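You operate a simulated robot arm through the tools that you are given. There is no shell and no other tool.

You are at the controls of a simulated robot arm. One attempt, no reset.

## Task
Clamp the brass strainer in the vice and change its basket.
Fine: cap off, brown basket into the deep side of the wash tray, the silver basket from the bench in, cap twisted on tight; it stays clamped; leave the basket in the drawer. Set down upright: brown basket, silver basket.

Only the result counts: the job must be done as asked and must still hold three seconds after the hand-in. Knocking over, shifting, dropping, spilling or breaking anything else fails it. A push-on lid holds only when it is set on centred and level and pressed home; a screw cap is set on level and turned clockwise until tight.

## Robot
A 7-joint arm with a four-finger gripper, fixed in place. Base frame: the origin is on the floor under the middle of its stand, x ahead of it, y to its left, z up; the work surface is at about z = 880. Readings come in mm, degrees, newtons and seconds.
It reaches about 1223 mm from its shoulder. Its first joint turns from -69.0 to 172.0 degrees. Payload 3.67 kg.
The tool frame sits at the grasp point between the pads (the TCP): z along the fingers, y along the line on which they close. The tips reach 28 mm beyond it. The gripper opens to 112 mm; its body begins 73 mm behind the TCP.
Orientation is told as [roll, pitch, yaw] about the base's x, y, z axes, in that order, counted from this pose: with the fingers straight down and closing along the base's y, the tool's x points along the base's -x, its y along +y and its z along -z.

## Interface
- The arm moves only by the tool jog_arm. Its arguments are lists of equal length, an entry for each row: "dr": the turn, a rotation vector about the tool's x, y, z in degrees, a list of three; "delta_pos": the shift along the tool's x, y, z in mm, a list of three; "fingers": the closure in counts, from 0 (fully open) to 255 (shut). In form: {"dr": [[wx, wy, wz], ...], "delta_pos": [[dx, dy, dz], ...], "fingers": [fingers, ...]}. A call has 1 to 20 rows; each row shifts and turns the commanded pose from where the row before left it, along the tool's axes as they then stand. Each row takes 0.2 s and may step no farther than 50 mm and 8.6 degrees from the row before; otherwise, or with a gripper value out of range, the whole call is refused. A pose out of reach is approached as far as the arm can. The call stops where the force on the tool passes 90 N (or 10 N more than at its start, if that is more) or the arm is blocked; 0.2 s more then pass. Each finger travels about 102.5 mm/s and halts on what it meets, pressing with about 21 N; the grip force reading is that of the motor and also rises with nothing between the fingers. The clock runs only during rows and for 0.2 s after the last one: add rows that do not move to give the fingers time. The reply holds the time, the measured pose of the TCP, the force on the tool along the base axes, the opening and the grip force, in the units named above and with some noise, with the torque about the TCP (base axes, N m) and any sound that the robot's microphone picked up.
- Cameras (640 x 400 px; columns grow to the right, rows downward): "scene" is fixed at [400.4, 500.5, 1619.9]; the picture's right is [-0.70, -0.72, 0.00], its down [-0.47, 0.45, -0.76] and it looks along [0.55, -0.53, -0.65] (base axes); focal length 340 px, centre (320, 200). "wrist" rides on the gripper at [60, -18, -104] in the tool frame; the picture's right is [0.29, 0.96, 0.00], its down [-0.80, 0.24, -0.55] and it looks along [-0.53, 0.16, 0.83] (tool axes); focal length 234 px, centre (320, 200). There is no depth. A picture from a camera that has moved, and an enlarged one, comes with that camera's place and axes in the base frame and with its lens.
- capture(camera): a new picture of that camera. No time passes.
- slide_trunk(by): slides the trunk up (or, below 0, down) by that many mm; the arm rides with it, the base frame stays. It gives what a move gives, with no picture.
- zoom(camera, box): a new picture of the part [left, top, right, bottom] of that camera's present view, enlarged. No time passes.
- sign_off(): hands the job in; it is judged then, once.

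Nothing tells you positions but the pictures and the camera data. Unless the task says otherwise, let go and move clear before handing in.

The tools are called after "Request:" as a command line: name --argument value ..., lists and objects as JSON in quotes. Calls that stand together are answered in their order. jog_arm: Moves the arm, as the interface text tells. Its arguments: {"type":"object","properties":{"dr":{"type":"array","items":{"type":"array","items":{"type":"number"}}},"delta_pos":{"type":"array","items":{"type":"array","items":{"type":"number"}}},"fingers":{"type":"array","items":{"type":"number"}}},"required":["dr","delta_pos","fingers"]} The other tools are called the same way: slide_trunk (by) moves the trunk up or down; capture (camera) takes a picture; zoom (camera, box) takes an enlarged picture of a part of a camera's view; sign_off () hands the job in.

At the start:

```text
time_s: 0.0
tool_pos: [723.7, -121.7, 1280.7]
orientation: [0.0, 0.0, -0.1]
ft_force: [-0.4, 0.1, -0.2]
moment: [-0.02, 0.03, 0.0]
grip_width: 111.9
finger_force: 0.0
trunk travel left (down, up): [-775.0, 65.0]
```

scene: 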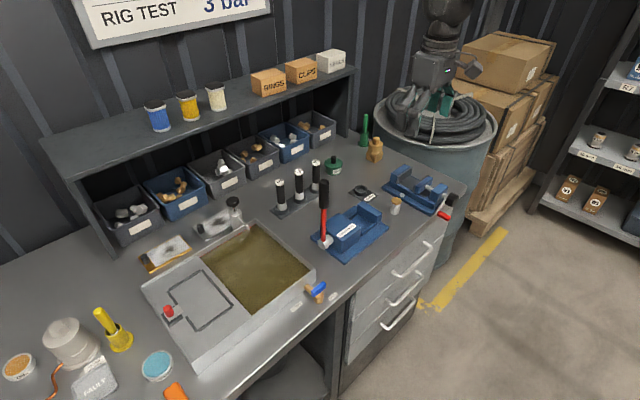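
wrist: 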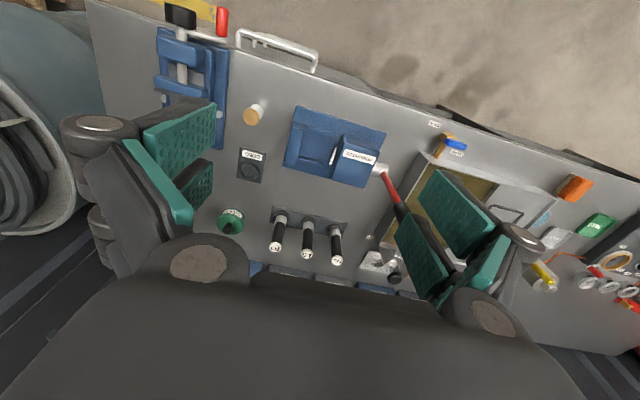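

I see a bench with a wash tray, two blue vices, levers and several small items. I'll first enlarge the pictures to identify the strainer, the baskets and the vice.

Request:
zoom --camera "scene" --box '[340, 100, 480, 240]'

Request:
zoom --camera "scene" --box '[260, 150, 400, 310]'

Request:
zoom --camera "scene" --box '[120, 180, 340, 380]'

Request:
zoom --camera "scene" --box '[0, 280, 220, 400]'

Request:
zoom --camera "wrist" --box '[80, 0, 400, 200]'

Request:
zoom --camera "wrist" --box '[320, 80, 640, 360]'

```text
2.86 times, centred on (410, 170) of scene
camera zoom: at [400.4, 500.5, 1619.9], right [-0.7, -0.72, 0.0], down [-0.47, 0.45, -0.76], along [0.55, -0.53, -0.65], focal length 973 px, centre (63, 286)
```

zoom: 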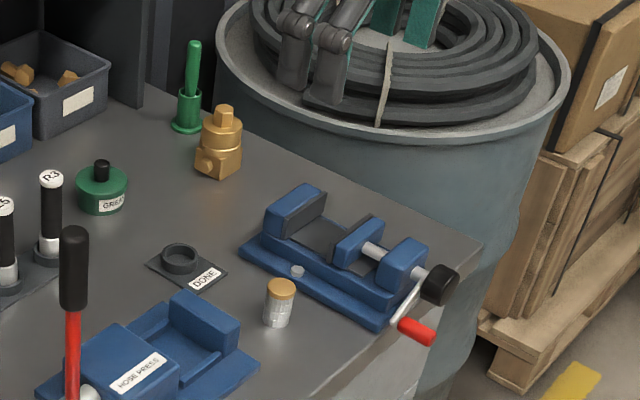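

```text
2.50 times, centred on (330, 230) of scene
camera zoom: at [400.4, 500.5, 1619.9], right [-0.7, -0.72, 0.0], down [-0.47, 0.45, -0.76], along [0.55, -0.53, -0.65], focal length 851 px, centre (295, 125)
```

zoom: 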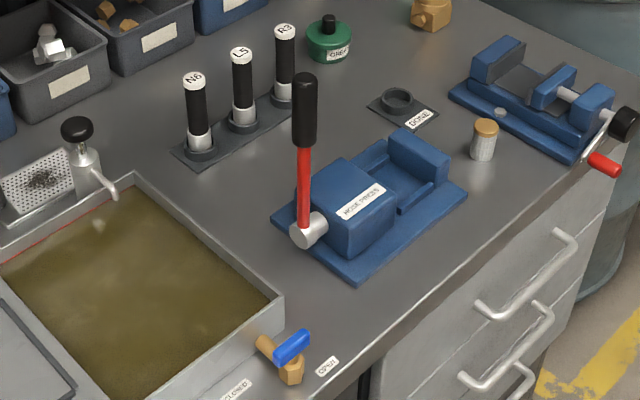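

```text
2.00 times, centred on (230, 280) of scene
camera zoom: at [400.4, 500.5, 1619.9], right [-0.7, -0.72, 0.0], down [-0.47, 0.45, -0.76], along [0.55, -0.53, -0.65], focal length 681 px, centre (500, 40)
```

zoom: 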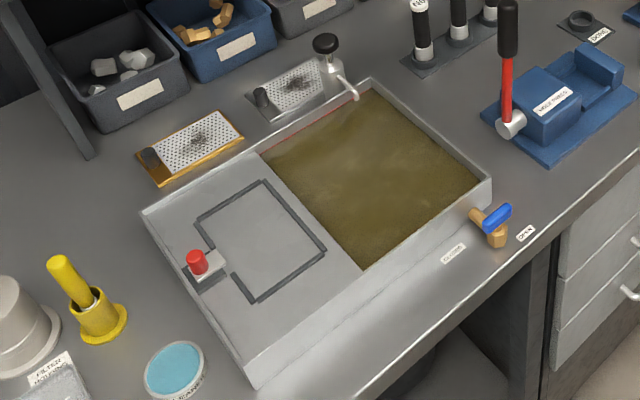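

```text
2.91 times, centred on (110, 340) of scene
camera zoom: at [400.4, 500.5, 1619.9], right [-0.7, -0.72, 0.0], down [-0.47, 0.45, -0.76], along [0.55, -0.53, -0.65], focal length 990 px, centre (931, -207)
```

zoom: 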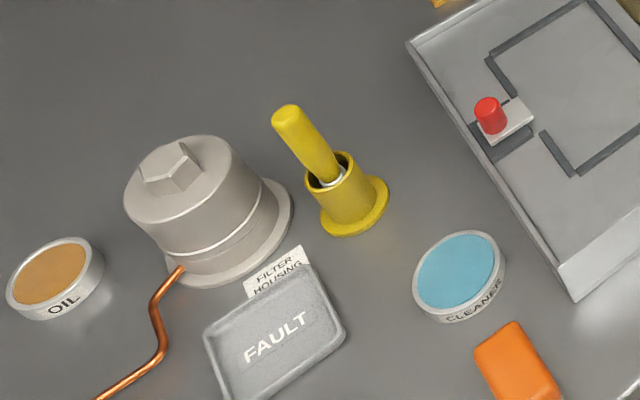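

```text
2.00 times, centred on (240, 100) of wrist
camera zoom: at [663.5, -138.3, 1383.6], right [-0.29, 0.96, 0.0], down [0.8, 0.24, 0.55], along [0.53, 0.16, -0.83], focal length 468 px, centre (480, 400)
```

zoom: 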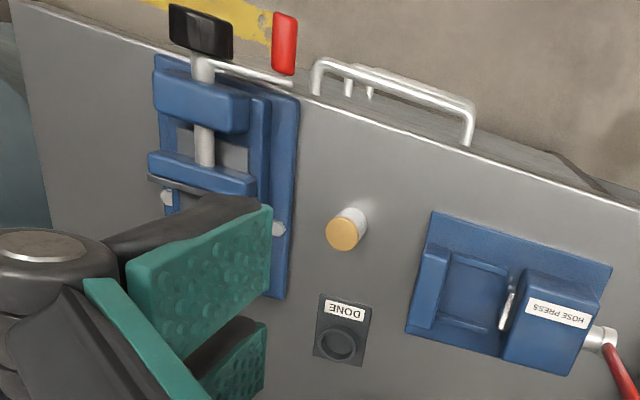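

```text
1.43 times, centred on (480, 220) of wrist
camera zoom: at [663.5, -138.3, 1383.6], right [-0.29, 0.96, 0.0], down [0.8, 0.24, 0.55], along [0.53, 0.16, -0.83], focal length 334 px, centre (91, 171)
```

zoom: 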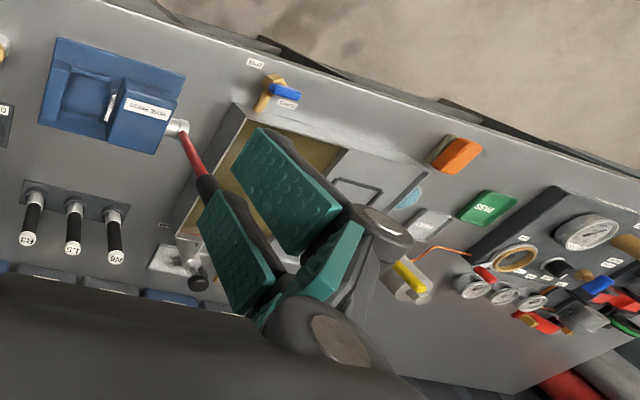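

I take the bench's front edge to run along y at x≈715, with the vice near (800,-346), the brass strainer near (1040,-420) and a small basket near (813,-245). I'll zoom in further before moving.

Request:
zoom --camera "scene" --box '[355, 120, 405, 170]'

Request:
zoom --camera "scene" --box '[375, 185, 425, 225]'

Request:
zoom --camera "scene" --box '[380, 150, 470, 230]'

Request:
zoom --camera "scene" --box '[150, 190, 260, 270]'

Request:
zoom --camera "wrist" --box '[140, 0, 280, 140]'

Request:
zoom --camera "scene" --box '[200, 210, 350, 330]'

```text
8.00 times, centred on (380, 145) of scene
camera zoom: at [400.4, 500.5, 1619.9], right [-0.7, -0.72, 0.0], down [-0.47, 0.45, -0.76], along [0.55, -0.53, -0.65], focal length 2723 px, centre (-160, 640)
```

zoom: 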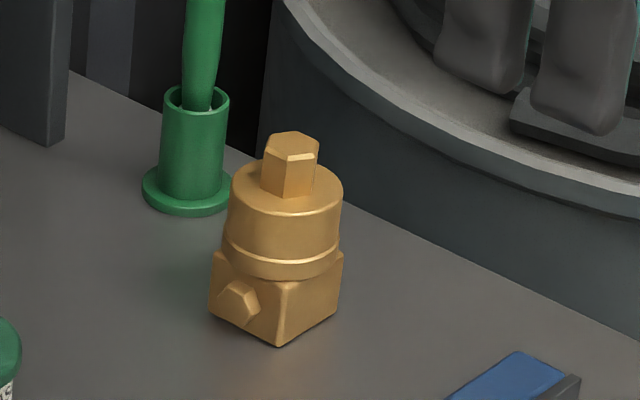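

```text
10.00 times, centred on (400, 205) of scene
camera zoom: at [400.4, 500.5, 1619.9], right [-0.7, -0.72, 0.0], down [-0.47, 0.45, -0.76], along [0.55, -0.53, -0.65], focal length 3404 px, centre (-480, 150)
```

zoom: 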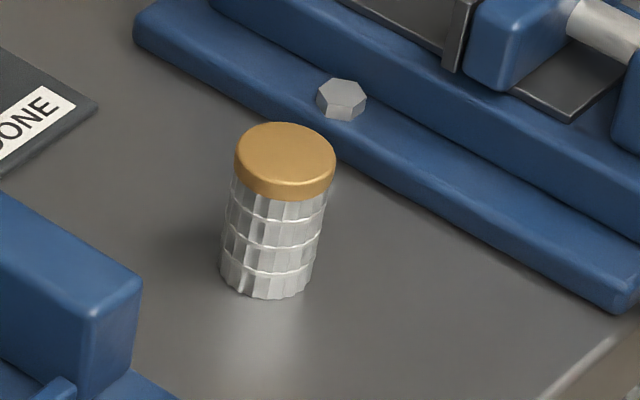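

```text
5.00 times, centred on (425, 190) of scene
camera zoom: at [400.4, 500.5, 1619.9], right [-0.7, -0.72, 0.0], down [-0.47, 0.45, -0.76], along [0.55, -0.53, -0.65], focal length 1702 px, centre (-205, 250)
```

zoom: 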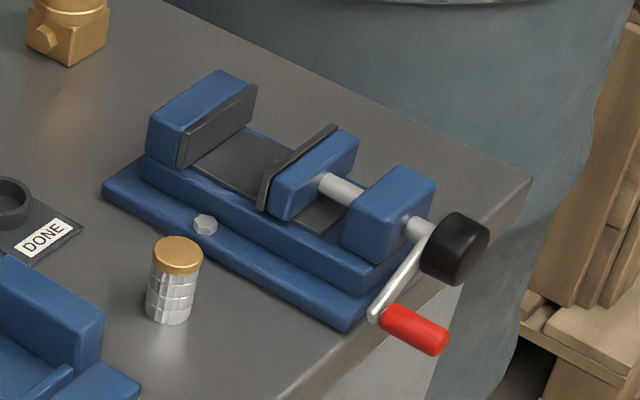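

```text
5.00 times, centred on (205, 230) of scene
camera zoom: at [400.4, 500.5, 1619.9], right [-0.7, -0.72, 0.0], down [-0.47, 0.45, -0.76], along [0.55, -0.53, -0.65], focal length 1702 px, centre (895, 50)
```

zoom: 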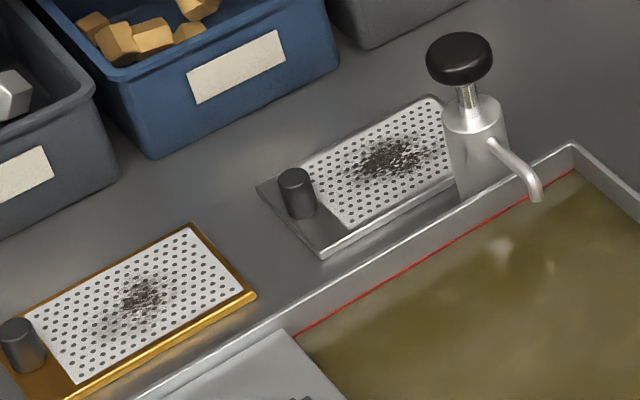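

```text
2.86 times, centred on (210, 70) of wrist
camera zoom: at [663.5, -138.3, 1383.6], right [-0.29, 0.96, 0.0], down [0.8, 0.24, 0.55], along [0.53, 0.16, -0.83], focal length 669 px, centre (634, 571)
```

zoom: 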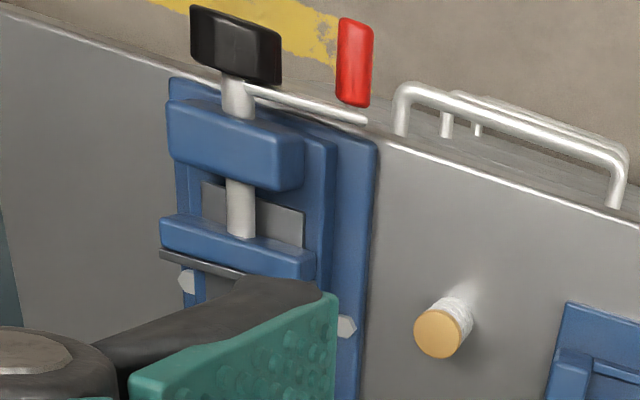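

```text
3.33 times, centred on (275, 270) of scene
camera zoom: at [400.4, 500.5, 1619.9], right [-0.7, -0.72, 0.0], down [-0.47, 0.45, -0.76], along [0.55, -0.53, -0.65], focal length 1135 px, centre (470, -33)
```

zoom: 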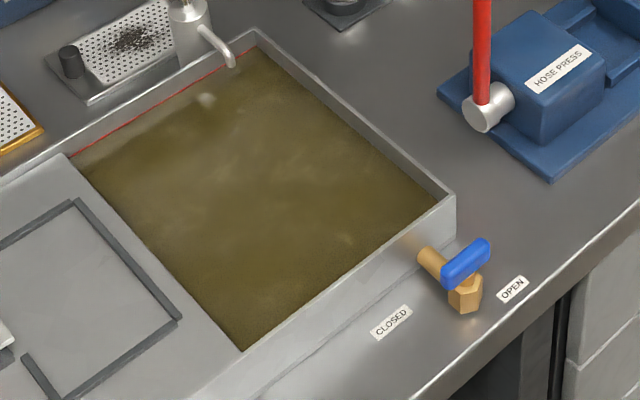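

The brass strainer (square block with cap and hex) stands at about (1042,-422). The vice has a black knob with a red crank on the robot side, and the silver basket with the brass-coloured rim is at about (813,-245). I'll move over the right side for close wrist views.

Request:
jog_arm --dr '[[0, 0, 0], [0, 0, 0], [0, 0, 0], [0, 0, 0], [0, 0, 0], [0, 0, 0], [0, 0, 0], [0, 0, 0]]' --delta_pos '[[-22, -28, 10], [-22, -28, 10], [-22, -28, 10], [-22, -28, 10], [-22, -28, 10], [-22, -28, 10], [-22, -28, 10], [-22, -28, 10]]' --fingers '[0, 0, 0, 0, 0, 0, 0, 0]'

Request:
capture --camera "wrist"

Request:
capture --camera "scene"

```text
time_s: 1.8
tool_pos: [901.7, -345.0, 1199.4]
orientation: [0.1, 0.1, 0.0]
ft_force: [0.2, 0.3, -0.3]
moment: [0.03, 0.08, -0.03]
grip_width: 112.0
finger_force: 0.1
trunk travel left (down, up): [-775.0, 65.0]
```

```text
taken
camera wrist: at [842.8, -363.1, 1302.7], right [-0.29, 0.96, 0.0], down [0.8, 0.24, 0.55], along [0.53, 0.16, -0.83], focal length 234 px, centre (320, 200)
```

wrist: 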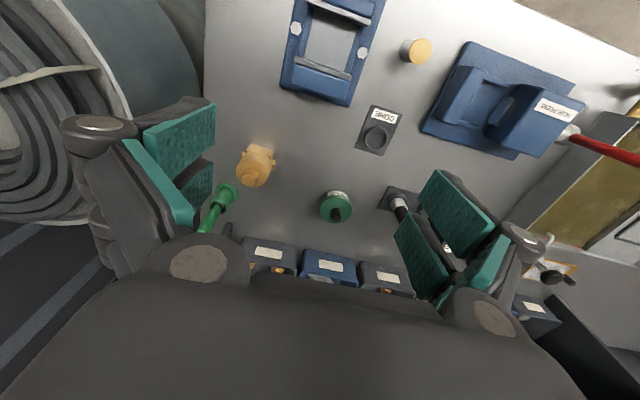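

```text
taken
```

scene: 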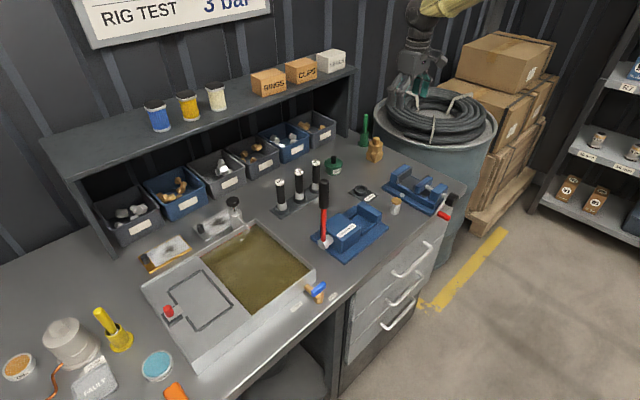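

The view shows the strainer ahead and right of the gripper, with the vice and basket behind. I'll zoom for accurate pixel positions.

Request:
zoom --camera "wrist" --box '[220, 130, 300, 210]'

Request:
zoom --camera "wrist" --box '[260, 0, 460, 120]'

```text
5.00 times, centred on (260, 170) of wrist
camera zoom: at [842.8, -363.1, 1302.7], right [-0.29, 0.96, 0.0], down [0.8, 0.24, 0.55], along [0.53, 0.16, -0.83], focal length 1171 px, centre (620, 350)
```

zoom: 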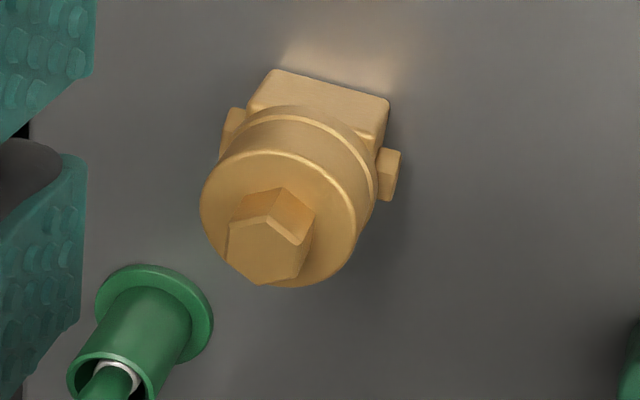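

```text
3.20 times, centred on (360, 60) of wrist
camera zoom: at [842.8, -363.1, 1302.7], right [-0.29, 0.96, 0.0], down [0.8, 0.24, 0.55], along [0.53, 0.16, -0.83], focal length 749 px, centre (192, 648)
```

zoom: 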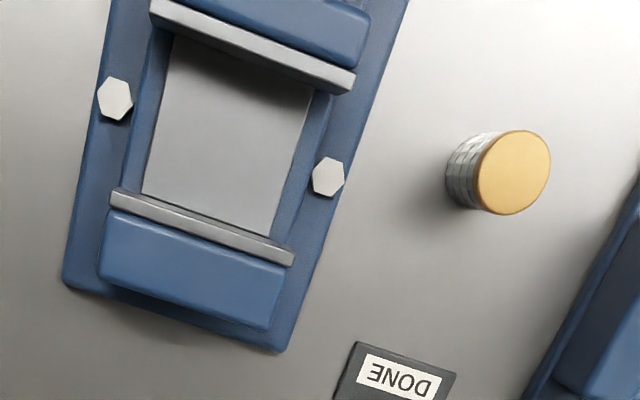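

The strainer's block sits square to the axes with bosses on ±y. The vice's fixed jaw face is at x≈865 with jaw tops at z≈952 and a gap of about 56 mm centred on y≈-350. I'll go closer over the strainer.

Request:
jog_arm --dr '[[0, 0, 0], [0, 0, 0], [0, 0, 0], [0, 0, 0]]' --delta_pos '[[-22, -19, 25], [-22, -19, 25], [-22, -19, 25], [-22, -18, 25]]' --fingers '[0, 0, 0, 0]'

Request:
capture --camera "wrist"

Request:
zoom --camera "wrist" --box '[240, 90, 400, 210]'

```text
time_s: 2.8
tool_pos: [988.6, -423.1, 1096.3]
orientation: [0.1, 0.1, 0.0]
ft_force: [1.2, 0.0, -0.3]
moment: [0.02, 0.06, 0.0]
grip_width: 111.8
finger_force: 0.1
trunk travel left (down, up): [-775.0, 65.0]
```

```text
taken
camera wrist: at [929.0, -440.5, 1199.7], right [-0.29, 0.96, 0.0], down [0.8, 0.24, 0.55], along [0.53, 0.16, -0.83], focal length 234 px, centre (320, 200)
```

wrist: 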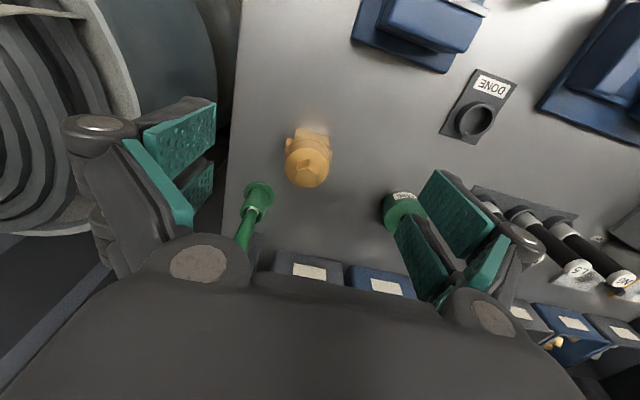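

```text
3.33 times, centred on (320, 150) of wrist
camera zoom: at [929.0, -440.5, 1199.7], right [-0.29, 0.96, 0.0], down [0.8, 0.24, 0.55], along [0.53, 0.16, -0.83], focal length 781 px, centre (320, 367)
```

zoom: 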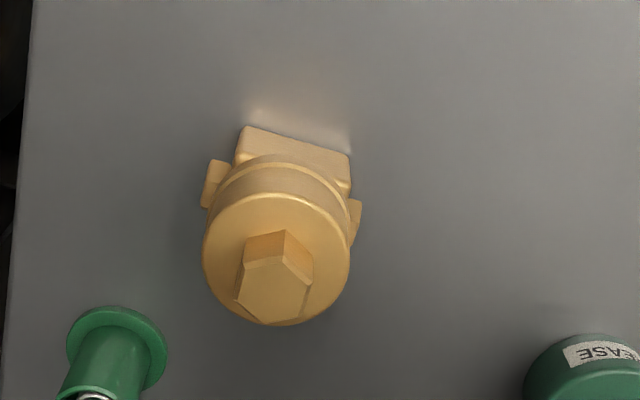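

I put the strainer axis at about x 1043–1050, y −420, with the hex top around z 970–980. I'll move above it with the fingertips still clear of the hex and check the alignment.

Request:
jog_arm --dr '[[0, 0, 0], [0, 0, 0], [0, 0, 0], [0, 0, 0]]' --delta_pos '[[-29, 1, 15], [-29, 1, 20], [0, 0, 20], [0, 0, 15]]' --fingers '[0, 0, 0, 0]'

Request:
capture --camera "wrist"

Request:
zoom --camera "wrist" --box '[220, 100, 420, 240]'

Request:
zoom --camera "scene" --box '[335, 80, 425, 170]'

```text
time_s: 3.8
tool_pos: [1047.5, -419.0, 1028.3]
orientation: [0.0, 0.1, 0.0]
ft_force: [0.9, -0.1, 0.4]
moment: [0.04, 0.04, 0.02]
grip_width: 111.7
finger_force: 0.0
trunk travel left (down, up): [-775.0, 65.0]
```

```text
taken
camera wrist: at [986.7, -436.4, 1132.6], right [-0.29, 0.96, 0.0], down [0.8, 0.24, 0.55], along [0.53, 0.16, -0.83], focal length 234 px, centre (320, 200)
```

wrist: 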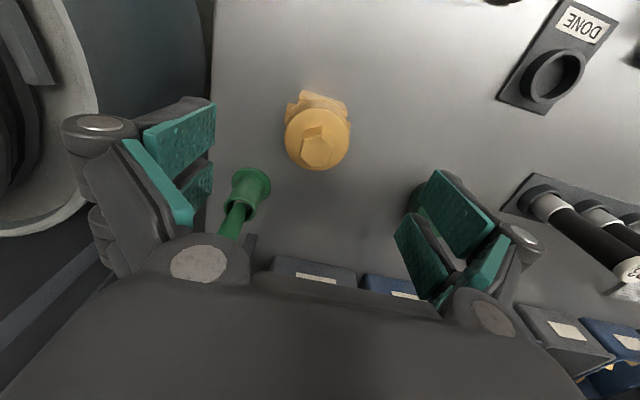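

```text
2.86 times, centred on (320, 170) of wrist
camera zoom: at [986.7, -436.4, 1132.6], right [-0.29, 0.96, 0.0], down [0.8, 0.24, 0.55], along [0.53, 0.16, -0.83], focal length 669 px, centre (320, 286)
```

zoom: 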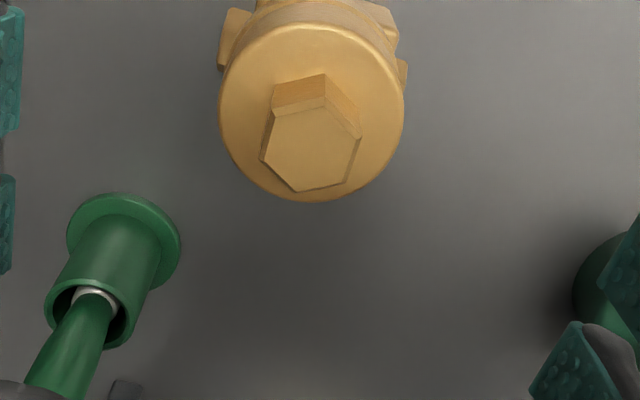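

```text
4.44 times, centred on (380, 125) of scene
camera zoom: at [400.4, 500.5, 1619.9], right [-0.7, -0.72, 0.0], down [-0.47, 0.45, -0.76], along [0.55, -0.53, -0.65], focal length 1513 px, centre (53, 533)
```

zoom: 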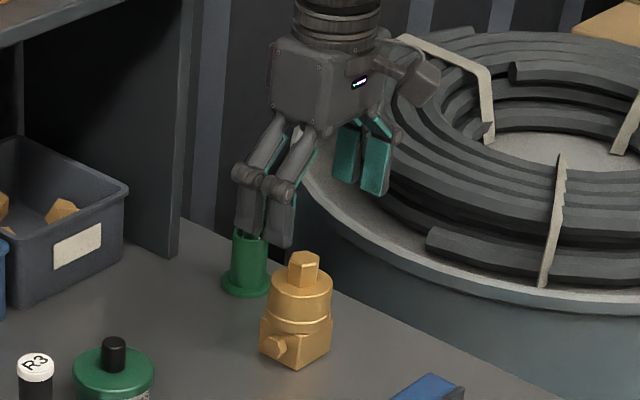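

The gripper is centred on the strainer to within a few millimetres. I'll lower around the cap and close on it.

Request:
jog_arm --dr '[[0, 0, 0], [0, 0, 0], [0, 0, 0], [0, 0, 0], [0, 0, 0]]' --delta_pos '[[0, 0, 20], [0, 0, 20], [0, 0, 20], [0, 0, 14], [0, 0, 0]]' --fingers '[0, 0, 0, 0, 0]'

Request:
capture --camera "wrist"

Request:
zoom --camera "scene" --box '[335, 80, 425, 170]'

```text
time_s: 5.0
tool_pos: [1041.8, -415.8, 953.9]
orientation: [0.0, 0.0, 0.0]
ft_force: [0.1, 0.7, -0.5]
moment: [0.0, -0.04, 0.03]
grip_width: 112.2
finger_force: 0.1
out of reach, approached as far as the arm can: row 4
trunk travel left (down, up): [-775.0, 65.0]
```

```text
taken
camera wrist: at [981.2, -433.9, 1058.1], right [-0.29, 0.96, 0.0], down [0.8, 0.24, 0.55], along [0.53, 0.16, -0.83], focal length 234 px, centre (320, 200)
```

wrist: 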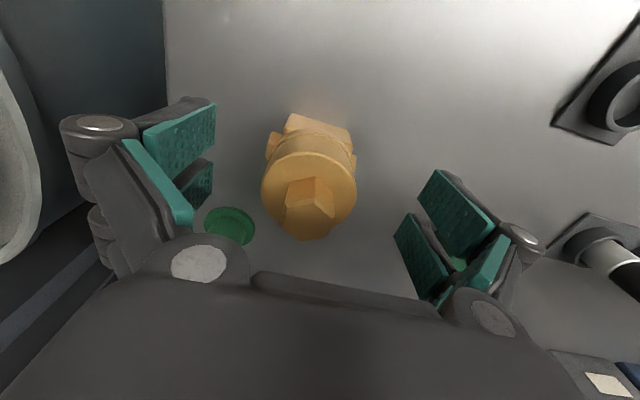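

```text
4.44 times, centred on (380, 125) of scene
camera zoom: at [400.4, 500.5, 1619.9], right [-0.7, -0.72, 0.0], down [-0.47, 0.45, -0.76], along [0.55, -0.53, -0.65], focal length 1513 px, centre (53, 533)
```

zoom: 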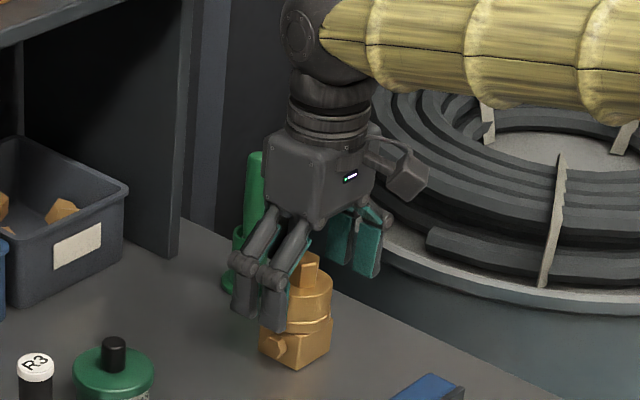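

The arm hit its reach limit a few millimetres short. I'll rise straight up and lower the trunk by 150 mm so the work lies well inside its reach.

Request:
jog_arm --dr '[[0, 0, 0], [0, 0, 0], [0, 0, 0], [0, 0, 0], [0, 0, 0], [0, 0, 0]]' --delta_pos '[[0, 0, -30], [0, 0, -35], [0, 0, -35], [0, 0, -40], [0, 0, -40], [0, 0, -20]]' --fingers '[0, 0, 0, 0, 0, 0]'

Request:
slide_trunk --by -150

Request:
capture --camera "wrist"

Request:
capture --camera "scene"

```text
time_s: 6.4
tool_pos: [1042.6, -418.7, 1154.7]
orientation: [0.0, 0.0, 0.0]
ft_force: [0.1, 0.6, -0.3]
moment: [-0.03, -0.03, 0.03]
grip_width: 112.3
finger_force: 0.1
trunk travel left (down, up): [-775.0, 65.0]
```

```text
time_s: 8.2
tool_pos: [1042.2, -418.8, 1004.6]
orientation: [0.0, 0.1, 0.0]
ft_force: [-0.1, 0.3, -0.5]
moment: [0.02, 0.03, 0.01]
grip_width: 111.8
finger_force: 0.1
trunk travel left (down, up): [-625.0, 215.0]
```

```text
taken
camera wrist: at [981.0, -435.8, 1109.2], right [-0.29, 0.96, 0.0], down [0.8, 0.24, 0.55], along [0.53, 0.16, -0.83], focal length 234 px, centre (320, 200)
```

wrist: 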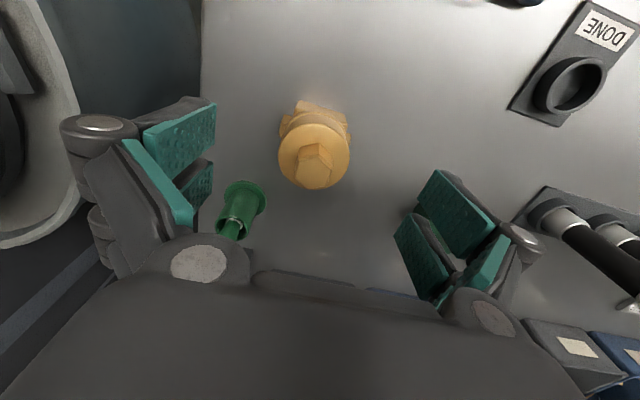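

```text
taken
```

scene: 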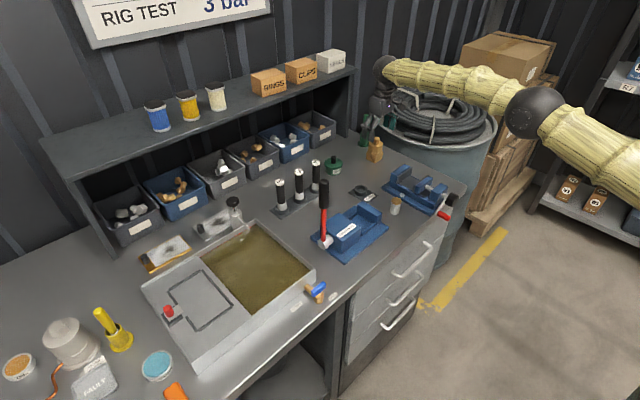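

Trunk is lower now and the gripper is over the strainer again. I'll shift 5 mm forward and go down to cap height.

Request:
jog_arm --dr '[[0, 0, 0], [0, 0, 0], [0, 0, 0], [0, 0, 0]]' --delta_pos '[[-5, -1, 15], [0, 0, 20], [0, 0, 16], [0, 0, 0]]' --fingers '[0, 0, 0, 0]'

Request:
zoom --camera "wrist" --box '[220, 90, 400, 260]'

Request:
zoom --camera "scene" --box '[345, 90, 415, 170]'

```text
time_s: 9.2
tool_pos: [1045.7, -419.2, 954.7]
orientation: [0.0, 0.0, 0.0]
ft_force: [-0.6, 1.3, 0.1]
moment: [-0.02, 0.0, 0.0]
grip_width: 111.9
finger_force: 0.1
trunk travel left (down, up): [-625.0, 215.0]
```

```text
2.35 times, centred on (310, 175) of wrist
camera zoom: at [985.5, -436.4, 1057.9], right [-0.29, 0.96, 0.0], down [0.8, 0.24, 0.55], along [0.53, 0.16, -0.83], focal length 551 px, centre (344, 259)
```

zoom: 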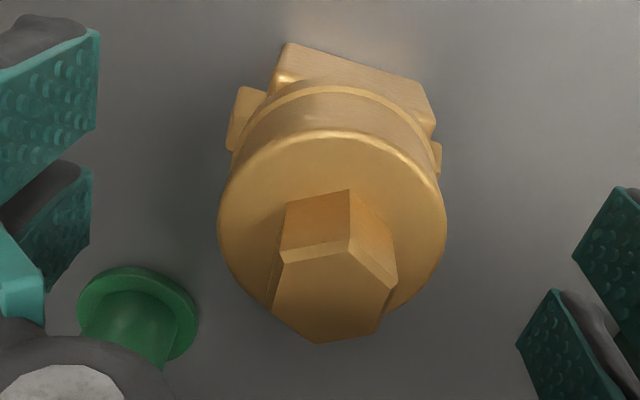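

```text
5.00 times, centred on (380, 130) of scene
camera zoom: at [400.4, 500.5, 1619.9], right [-0.7, -0.72, 0.0], down [-0.47, 0.45, -0.76], along [0.55, -0.53, -0.65], focal length 1702 px, centre (20, 550)
```

zoom: 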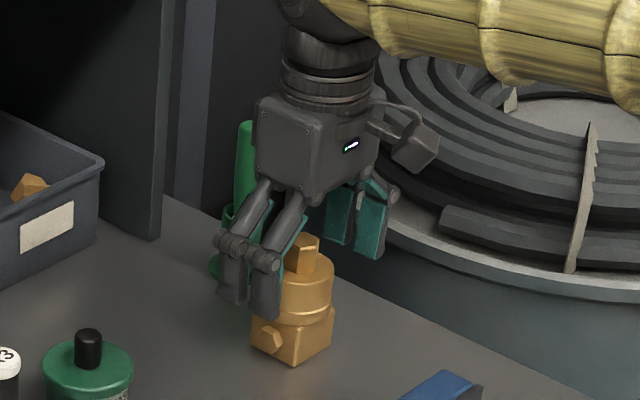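

Triangulating two wrist views puts the hex top at about (1051,-419,967) and the cap at 52 mm diameter. I'll shift 5 mm forward and close on the cap.

Request:
jog_arm --dr '[[0, 0, 0], [0, 0, 0], [0, 0, 0], [0, 0, 0], [0, 0, 0], [0, 0, 0]]' --delta_pos '[[-5, 0, 1], [0, 0, 0], [0, 0, 0], [0, 0, 0], [0, 0, 0], [0, 0, 0]]' --fingers '[0, 0, 200, 200, 200, 200]'

Request:
capture --camera "wrist"

Request:
zoom --camera "scene" --box '[345, 90, 415, 170]'

```text
time_s: 10.6
tool_pos: [1051.4, -419.2, 951.7]
orientation: [0.0, 0.0, 0.0]
ft_force: [0.9, -1.5, 1.2]
moment: [-0.12, -0.11, 0.03]
grip_width: 52.3
finger_force: 20.5
trunk travel left (down, up): [-625.0, 215.0]
```

```text
taken
camera wrist: at [991.4, -436.6, 1056.4], right [-0.29, 0.96, 0.0], down [0.8, 0.24, 0.55], along [0.53, 0.16, -0.83], focal length 234 px, centre (320, 200)
```

wrist: 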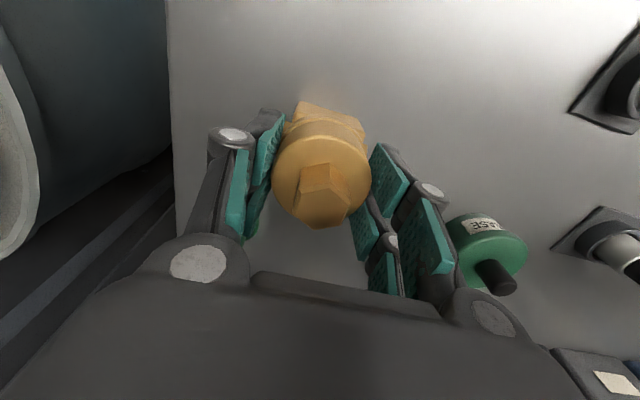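

```text
5.00 times, centred on (380, 130) of scene
camera zoom: at [400.4, 500.5, 1619.9], right [-0.7, -0.72, 0.0], down [-0.47, 0.45, -0.76], along [0.55, -0.53, -0.65], focal length 1702 px, centre (20, 550)
```

zoom: 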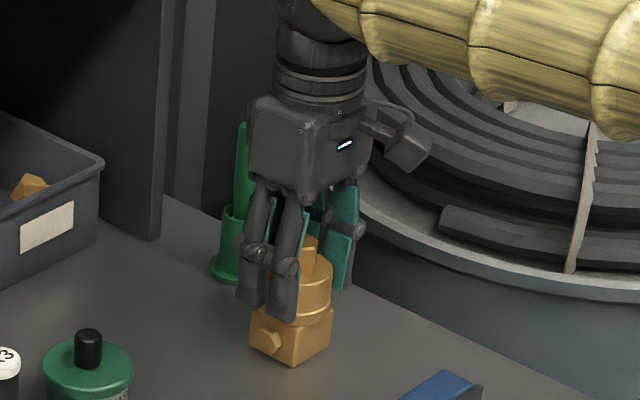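

The cap is gripped at 52 mm. I'll lift it and carry it toward a spot above the vice for a look.

Request:
jog_arm --dr '[[0, 0, 0], [0, 0, 0], [0, 0, 0], [0, 0, 0], [0, 0, 0], [0, 0, 0]]' --delta_pos '[[0, 0, -10], [0, 0, -20], [0, 0, -30], [0, 0, -40], [0, 0, -40], [0, 0, 0]]' --fingers '[200, 200, 200, 200, 200, 200]'

Request:
jog_arm --dr '[[0, 0, 0], [0, 0, 0], [0, 0, 0], [0, 0, 0], [0, 0, 0], [0, 0, 0], [0, 0, 0]]' --delta_pos '[[30, 10, 0], [36, 12, 0], [36, 12, 0], [36, 12, 0], [36, 12, 0], [30, 10, 0], [0, 0, 0]]' --fingers '[200, 200, 200, 200, 200, 200, 200]'

Request:
capture --camera "wrist"

Request:
capture --camera "scene"

```text
time_s: 11.9
tool_pos: [1044.2, -418.2, 1087.7]
orientation: [0.1, 0.1, 0.0]
ft_force: [-0.4, -0.2, -5.1]
moment: [0.01, 0.05, 0.0]
grip_width: 51.9
finger_force: 20.6
out of reach, approached as far as the arm can: row 4, 5
trunk travel left (down, up): [-625.0, 215.0]
```

```text
time_s: 13.6
tool_pos: [841.7, -351.1, 1090.4]
orientation: [0.1, 0.2, 0.1]
ft_force: [0.4, -0.5, -5.1]
moment: [0.01, 0.03, 0.02]
grip_width: 51.7
finger_force: 21.0
trunk travel left (down, up): [-625.0, 215.0]
```

```text
taken
camera wrist: at [781.2, -368.8, 1193.8], right [-0.29, 0.96, 0.0], down [0.8, 0.24, 0.55], along [0.53, 0.16, -0.83], focal length 234 px, centre (320, 200)
```

wrist: 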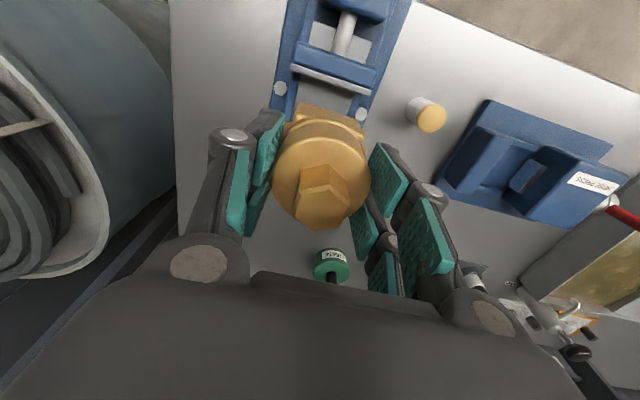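

```text
taken
```

scene: 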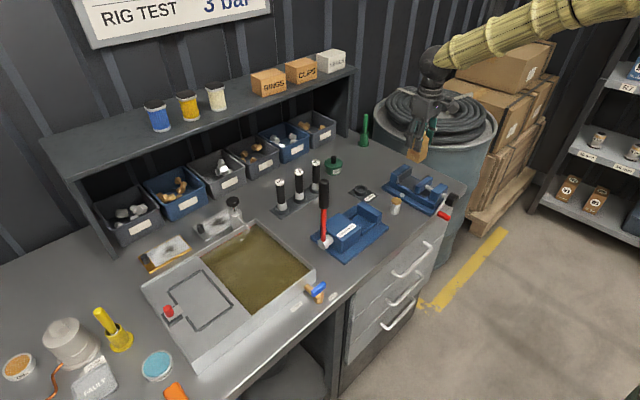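

The strainer weighs about 5 N and is held level above the vice. I'll zoom on both cameras to measure the jaws.

Request:
zoom --camera "wrist" --box '[250, 0, 430, 130]'

Request:
zoom --camera "scene" --box '[380, 90, 470, 230]'

Request:
zoom --camera "scene" --box '[385, 155, 465, 225]'

```text
3.08 times, centred on (340, 65) of wrist
camera zoom: at [781.2, -368.8, 1193.8], right [-0.29, 0.96, 0.0], down [0.8, 0.24, 0.55], along [0.53, 0.16, -0.83], focal length 720 px, centre (258, 615)
```

zoom: 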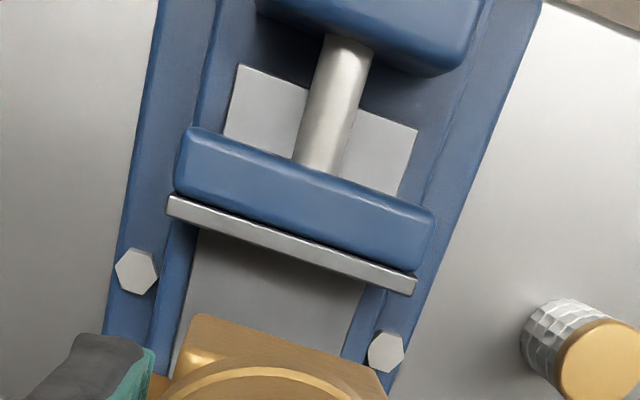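

```text
2.86 times, centred on (425, 160) of scene
camera zoom: at [400.4, 500.5, 1619.9], right [-0.7, -0.72, 0.0], down [-0.47, 0.45, -0.76], along [0.55, -0.53, -0.65], focal length 973 px, centre (20, 314)
```

zoom: 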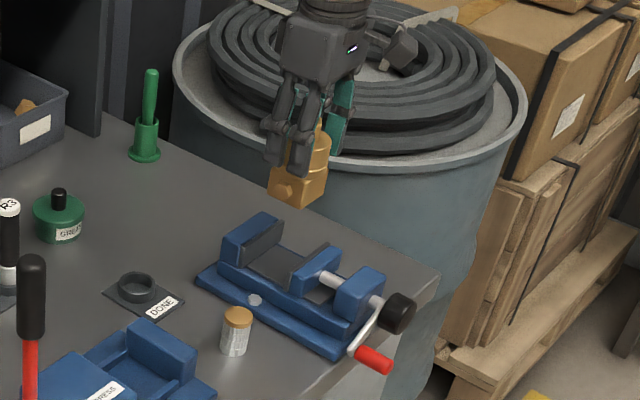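

```text
5.71 times, centred on (425, 190) of scene
camera zoom: at [400.4, 500.5, 1619.9], right [-0.7, -0.72, 0.0], down [-0.47, 0.45, -0.76], along [0.55, -0.53, -0.65], focal length 1945 px, centre (-280, 257)
```

zoom: 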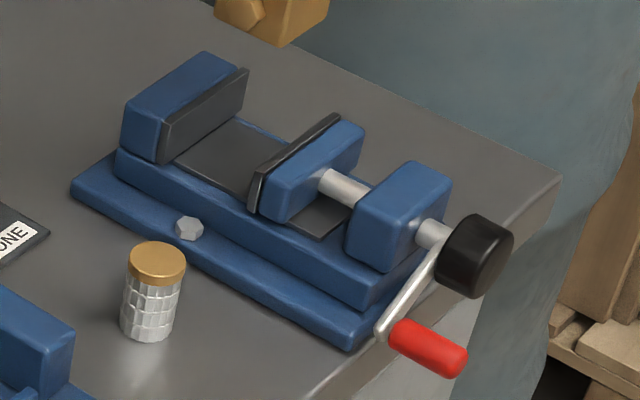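

I take the jaw faces to be at x≈807 and 863 (centre y≈-350) with tops near z≈938. The held block is about 45 mm wide and centred on the TCP. I'll shift to x≈837 and lower to just above the jaw tops for a check.

Request:
jog_arm --dr '[[0, 0, 0], [0, 0, 0], [0, 0, 0], [0, 0, 0]]' --delta_pos '[[5, 0.5, 15], [0, 0, 30], [0, 0, 27], [0, 0, 0]]' --fingers '[200, 200, 200, 200]'

Request:
zoom --camera "wrist" --box '[230, 0, 430, 160]'

Request:
zoom --camera "scene" --box '[385, 135, 465, 215]'

```text
time_s: 14.6
tool_pos: [834.6, -348.1, 1018.4]
orientation: [-0.1, 0.0, 0.0]
ft_force: [0.2, 0.7, -5.7]
moment: [0.0, -0.01, -0.02]
grip_width: 51.7
finger_force: 20.7
trunk travel left (down, up): [-625.0, 215.0]
```

```text
2.50 times, centred on (330, 80) of wrist
camera zoom: at [773.6, -366.6, 1122.7], right [-0.29, 0.96, 0.0], down [0.8, 0.24, 0.55], along [0.53, 0.16, -0.83], focal length 585 px, centre (295, 500)
```

zoom: 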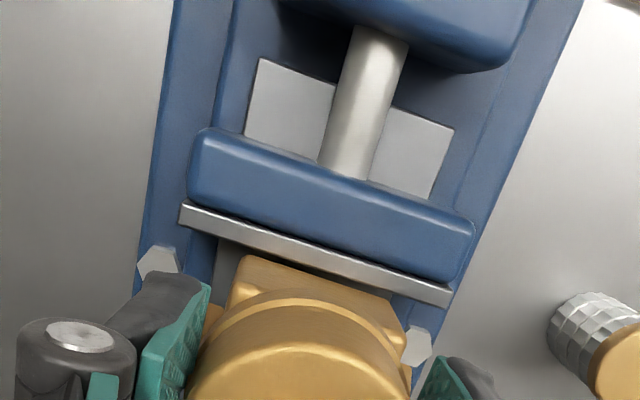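

```text
5.00 times, centred on (425, 175) of scene
camera zoom: at [400.4, 500.5, 1619.9], right [-0.7, -0.72, 0.0], down [-0.47, 0.45, -0.76], along [0.55, -0.53, -0.65], focal length 1702 px, centre (-205, 325)
```

zoom: 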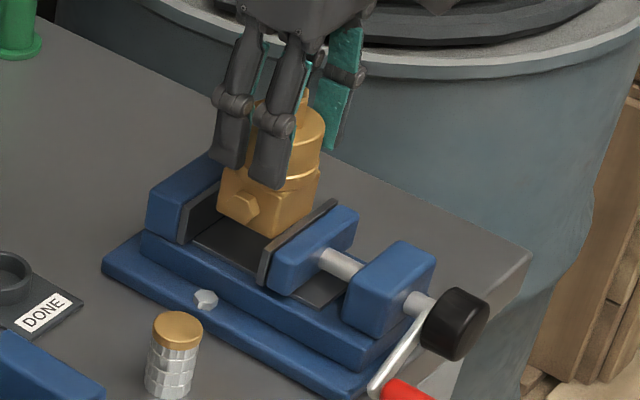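

The block's −x edge is only about 2 mm clear of the moving jaw's face, so I'll shift 4 mm toward the fixed jaw and lower a little into the gap.

Request:
jog_arm --dr '[[0, 0, 0], [0, 0, 0], [0, 0, 0]]' --delta_pos '[[-4, 0, 0], [0, 0, 6], [0, 0, 0]]' --fingers '[200, 200, 200]'

Request:
zoom --camera "wrist" --box '[230, 0, 430, 160]'

Request:
zoom --camera "scene" --box '[395, 150, 445, 200]'

```text
time_s: 15.3
tool_pos: [838.1, -348.4, 1012.7]
orientation: [0.0, 0.0, 0.1]
ft_force: [-0.4, -0.7, -5.3]
moment: [-0.03, -0.02, 0.01]
grip_width: 51.7
finger_force: 21.3
trunk travel left (down, up): [-625.0, 215.0]
```

```text
2.50 times, centred on (330, 80) of wrist
camera zoom: at [778.0, -367.0, 1117.3], right [-0.29, 0.96, 0.0], down [0.8, 0.24, 0.55], along [0.53, 0.16, -0.83], focal length 585 px, centre (295, 500)
```

zoom: 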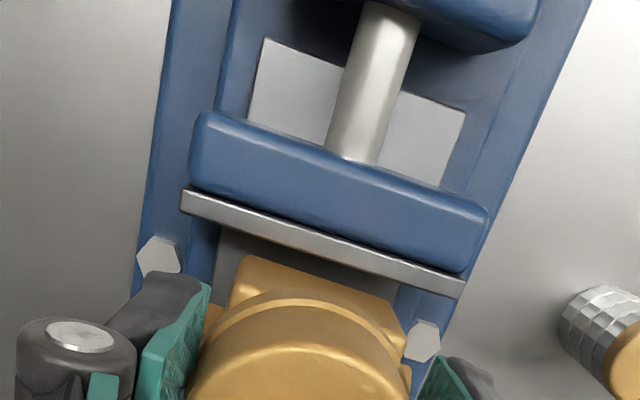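

```text
8.00 times, centred on (420, 175) of scene
camera zoom: at [400.4, 500.5, 1619.9], right [-0.7, -0.72, 0.0], down [-0.47, 0.45, -0.76], along [0.55, -0.53, -0.65], focal length 2723 px, centre (-480, 400)
```

zoom: 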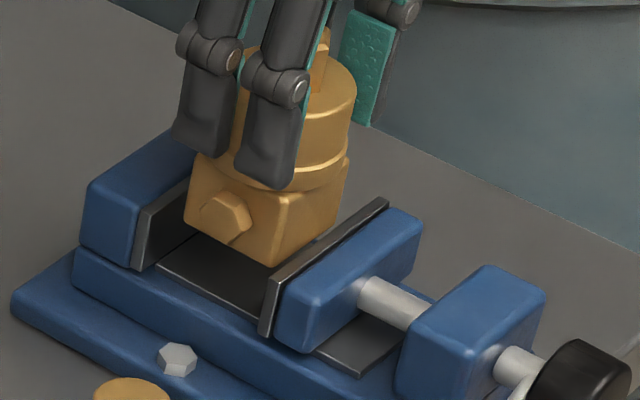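

The block now hangs between the jaws with clearance on both sides. I'll lower in small steps, watching the force.

Request:
jog_arm --dr '[[0, 0, 0], [0, 0, 0], [0, 0, 0], [0, 0, 0]]' --delta_pos '[[0, 0, 4], [0, 0, 4], [0, 0, 4], [0, 0, 0]]' --fingers '[200, 200, 200, 200]'

Request:
zoom --camera "wrist" --box '[230, 0, 430, 160]'

Request:
zoom --camera "scene" --box '[395, 150, 445, 200]'

```text
time_s: 16.4
tool_pos: [838.4, -349.0, 1001.2]
orientation: [0.1, 0.0, 0.0]
ft_force: [0.4, -1.4, -5.8]
moment: [-0.01, -0.02, 0.01]
grip_width: 51.7
finger_force: 21.0
trunk travel left (down, up): [-625.0, 215.0]
```

```text
2.50 times, centred on (330, 80) of wrist
camera zoom: at [778.0, -366.6, 1105.6], right [-0.29, 0.96, 0.0], down [0.8, 0.24, 0.55], along [0.53, 0.16, -0.83], focal length 585 px, centre (295, 500)
```

zoom: 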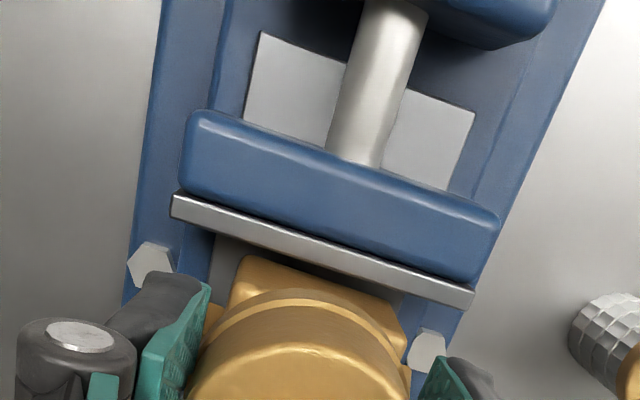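

```text
8.00 times, centred on (420, 175) of scene
camera zoom: at [400.4, 500.5, 1619.9], right [-0.7, -0.72, 0.0], down [-0.47, 0.45, -0.76], along [0.55, -0.53, -0.65], focal length 2723 px, centre (-480, 400)
```

zoom: 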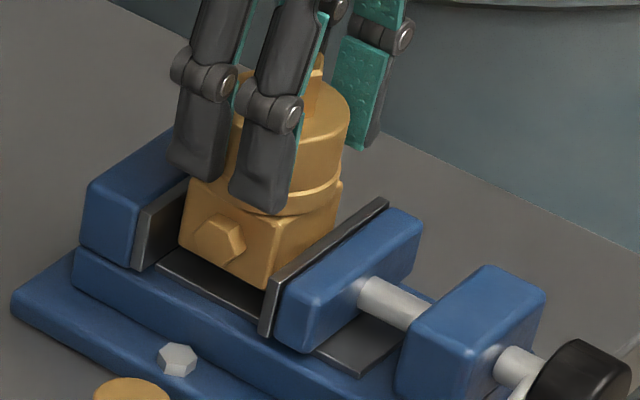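

No contact yet; I'll continue down toward the vice bed.

Request:
jog_arm --dr '[[0, 0, 0], [0, 0, 0], [0, 0, 0], [0, 0, 0]]' --delta_pos '[[0, 0, 4], [0, 0, 4], [0, 0, 4], [0, 0, 0]]' --fingers '[200, 200, 200, 200]'

Request:
zoom --camera "scene" --box '[395, 150, 445, 200]'

```text
time_s: 17.4
tool_pos: [838.5, -348.2, 991.6]
orientation: [0.0, -0.2, 0.0]
ft_force: [5.2, -3.1, 16.0]
moment: [-0.07, 0.18, 0.04]
grip_width: 51.5
finger_force: 21.2
trunk travel left (down, up): [-625.0, 215.0]
```

```text
8.00 times, centred on (420, 175) of scene
camera zoom: at [400.4, 500.5, 1619.9], right [-0.7, -0.72, 0.0], down [-0.47, 0.45, -0.76], along [0.55, -0.53, -0.65], focal length 2723 px, centre (-480, 400)
```

zoom: 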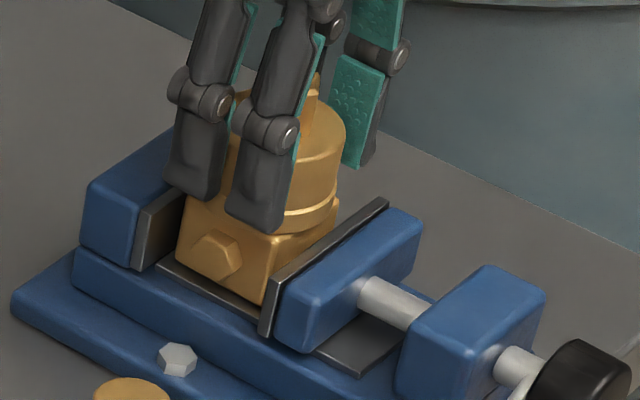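

Contact: about 22 N upward at TCP z≈991.6. I'll check whether the block sits on the bed.

Request:
zoom --camera "wrist" --box '[230, 40, 430, 160]'

Request:
zoom --camera "scene" --box '[405, 165, 435, 195]'

```text
3.20 times, centred on (330, 100) of wrist
camera zoom: at [777.4, -366.5, 1096.2], right [-0.29, 0.96, 0.0], down [0.8, 0.24, 0.56], along [0.53, 0.16, -0.83], focal length 749 px, centre (288, 520)
```

zoom: 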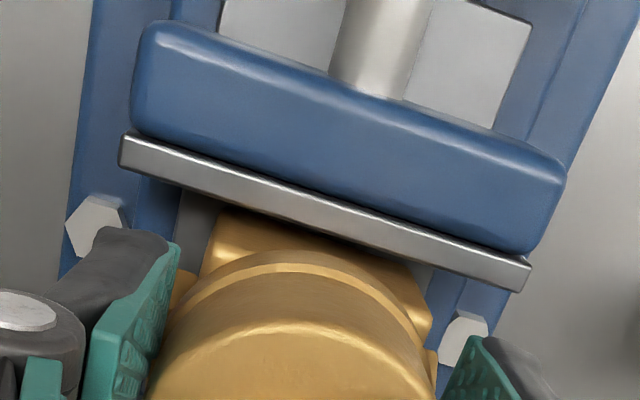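

```text
13.33 times, centred on (420, 180) of scene
camera zoom: at [400.4, 500.5, 1619.9], right [-0.7, -0.72, 0.0], down [-0.47, 0.45, -0.76], along [0.55, -0.53, -0.65], focal length 4539 px, centre (-1013, 467)
```

zoom: 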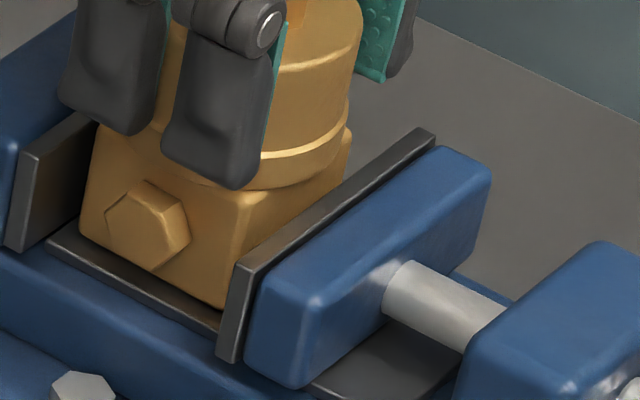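

The block rests flat on the vice bed between the jaws. I'll relieve the load, let go and rise straight up.

Request:
jog_arm --dr '[[0, 0, 0], [0, 0, 0], [0, 0, 0], [0, 0, 0]]' --delta_pos '[[0, 0, -2], [0, 0, 0], [0, 0, 0], [0, 0, 0]]' --fingers '[200, 200, 60, 60]'

Request:
jog_arm --dr '[[0, 0, 0], [0, 0, 0], [0, 0, 0], [0, 0, 0], [0, 0, 0], [0, 0, 0]]' --delta_pos '[[0, 0, -20], [0, 0, -30], [0, 0, -40], [0, 0, -40], [0, 0, -40], [0, 0, 0]]' --fingers '[60, 60, 60, 60, 60, 60]'

Request:
capture --camera "wrist"

Request:
zoom --camera "scene" --box '[395, 145, 465, 225]'

```text
time_s: 18.4
tool_pos: [837.7, -348.3, 992.7]
orientation: [0.0, 0.0, 0.0]
ft_force: [0.1, 0.7, 0.1]
moment: [0.01, -0.02, 0.04]
grip_width: 85.7
finger_force: 0.0
trunk travel left (down, up): [-625.0, 215.0]
```

```text
time_s: 19.8
tool_pos: [839.7, -350.3, 1160.5]
orientation: [-0.1, 0.0, 0.0]
ft_force: [0.9, -0.4, -0.4]
moment: [0.0, 0.03, 0.03]
grip_width: 85.8
finger_force: 0.1
trunk travel left (down, up): [-625.0, 215.0]
```

```text
taken
camera wrist: at [779.1, -368.5, 1264.4], right [-0.29, 0.96, 0.0], down [0.8, 0.24, 0.55], along [0.53, 0.16, -0.83], focal length 234 px, centre (320, 200)
```

wrist: 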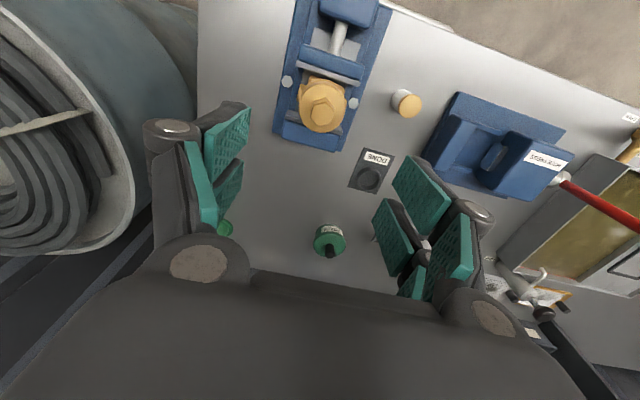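

```text
5.00 times, centred on (430, 185) of scene
camera zoom: at [400.4, 500.5, 1619.9], right [-0.7, -0.72, 0.0], down [-0.47, 0.45, -0.76], along [0.55, -0.53, -0.65], focal length 1702 px, centre (-230, 275)
```

zoom: 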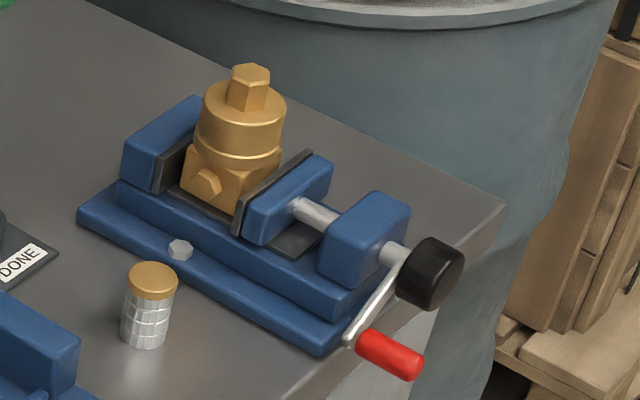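

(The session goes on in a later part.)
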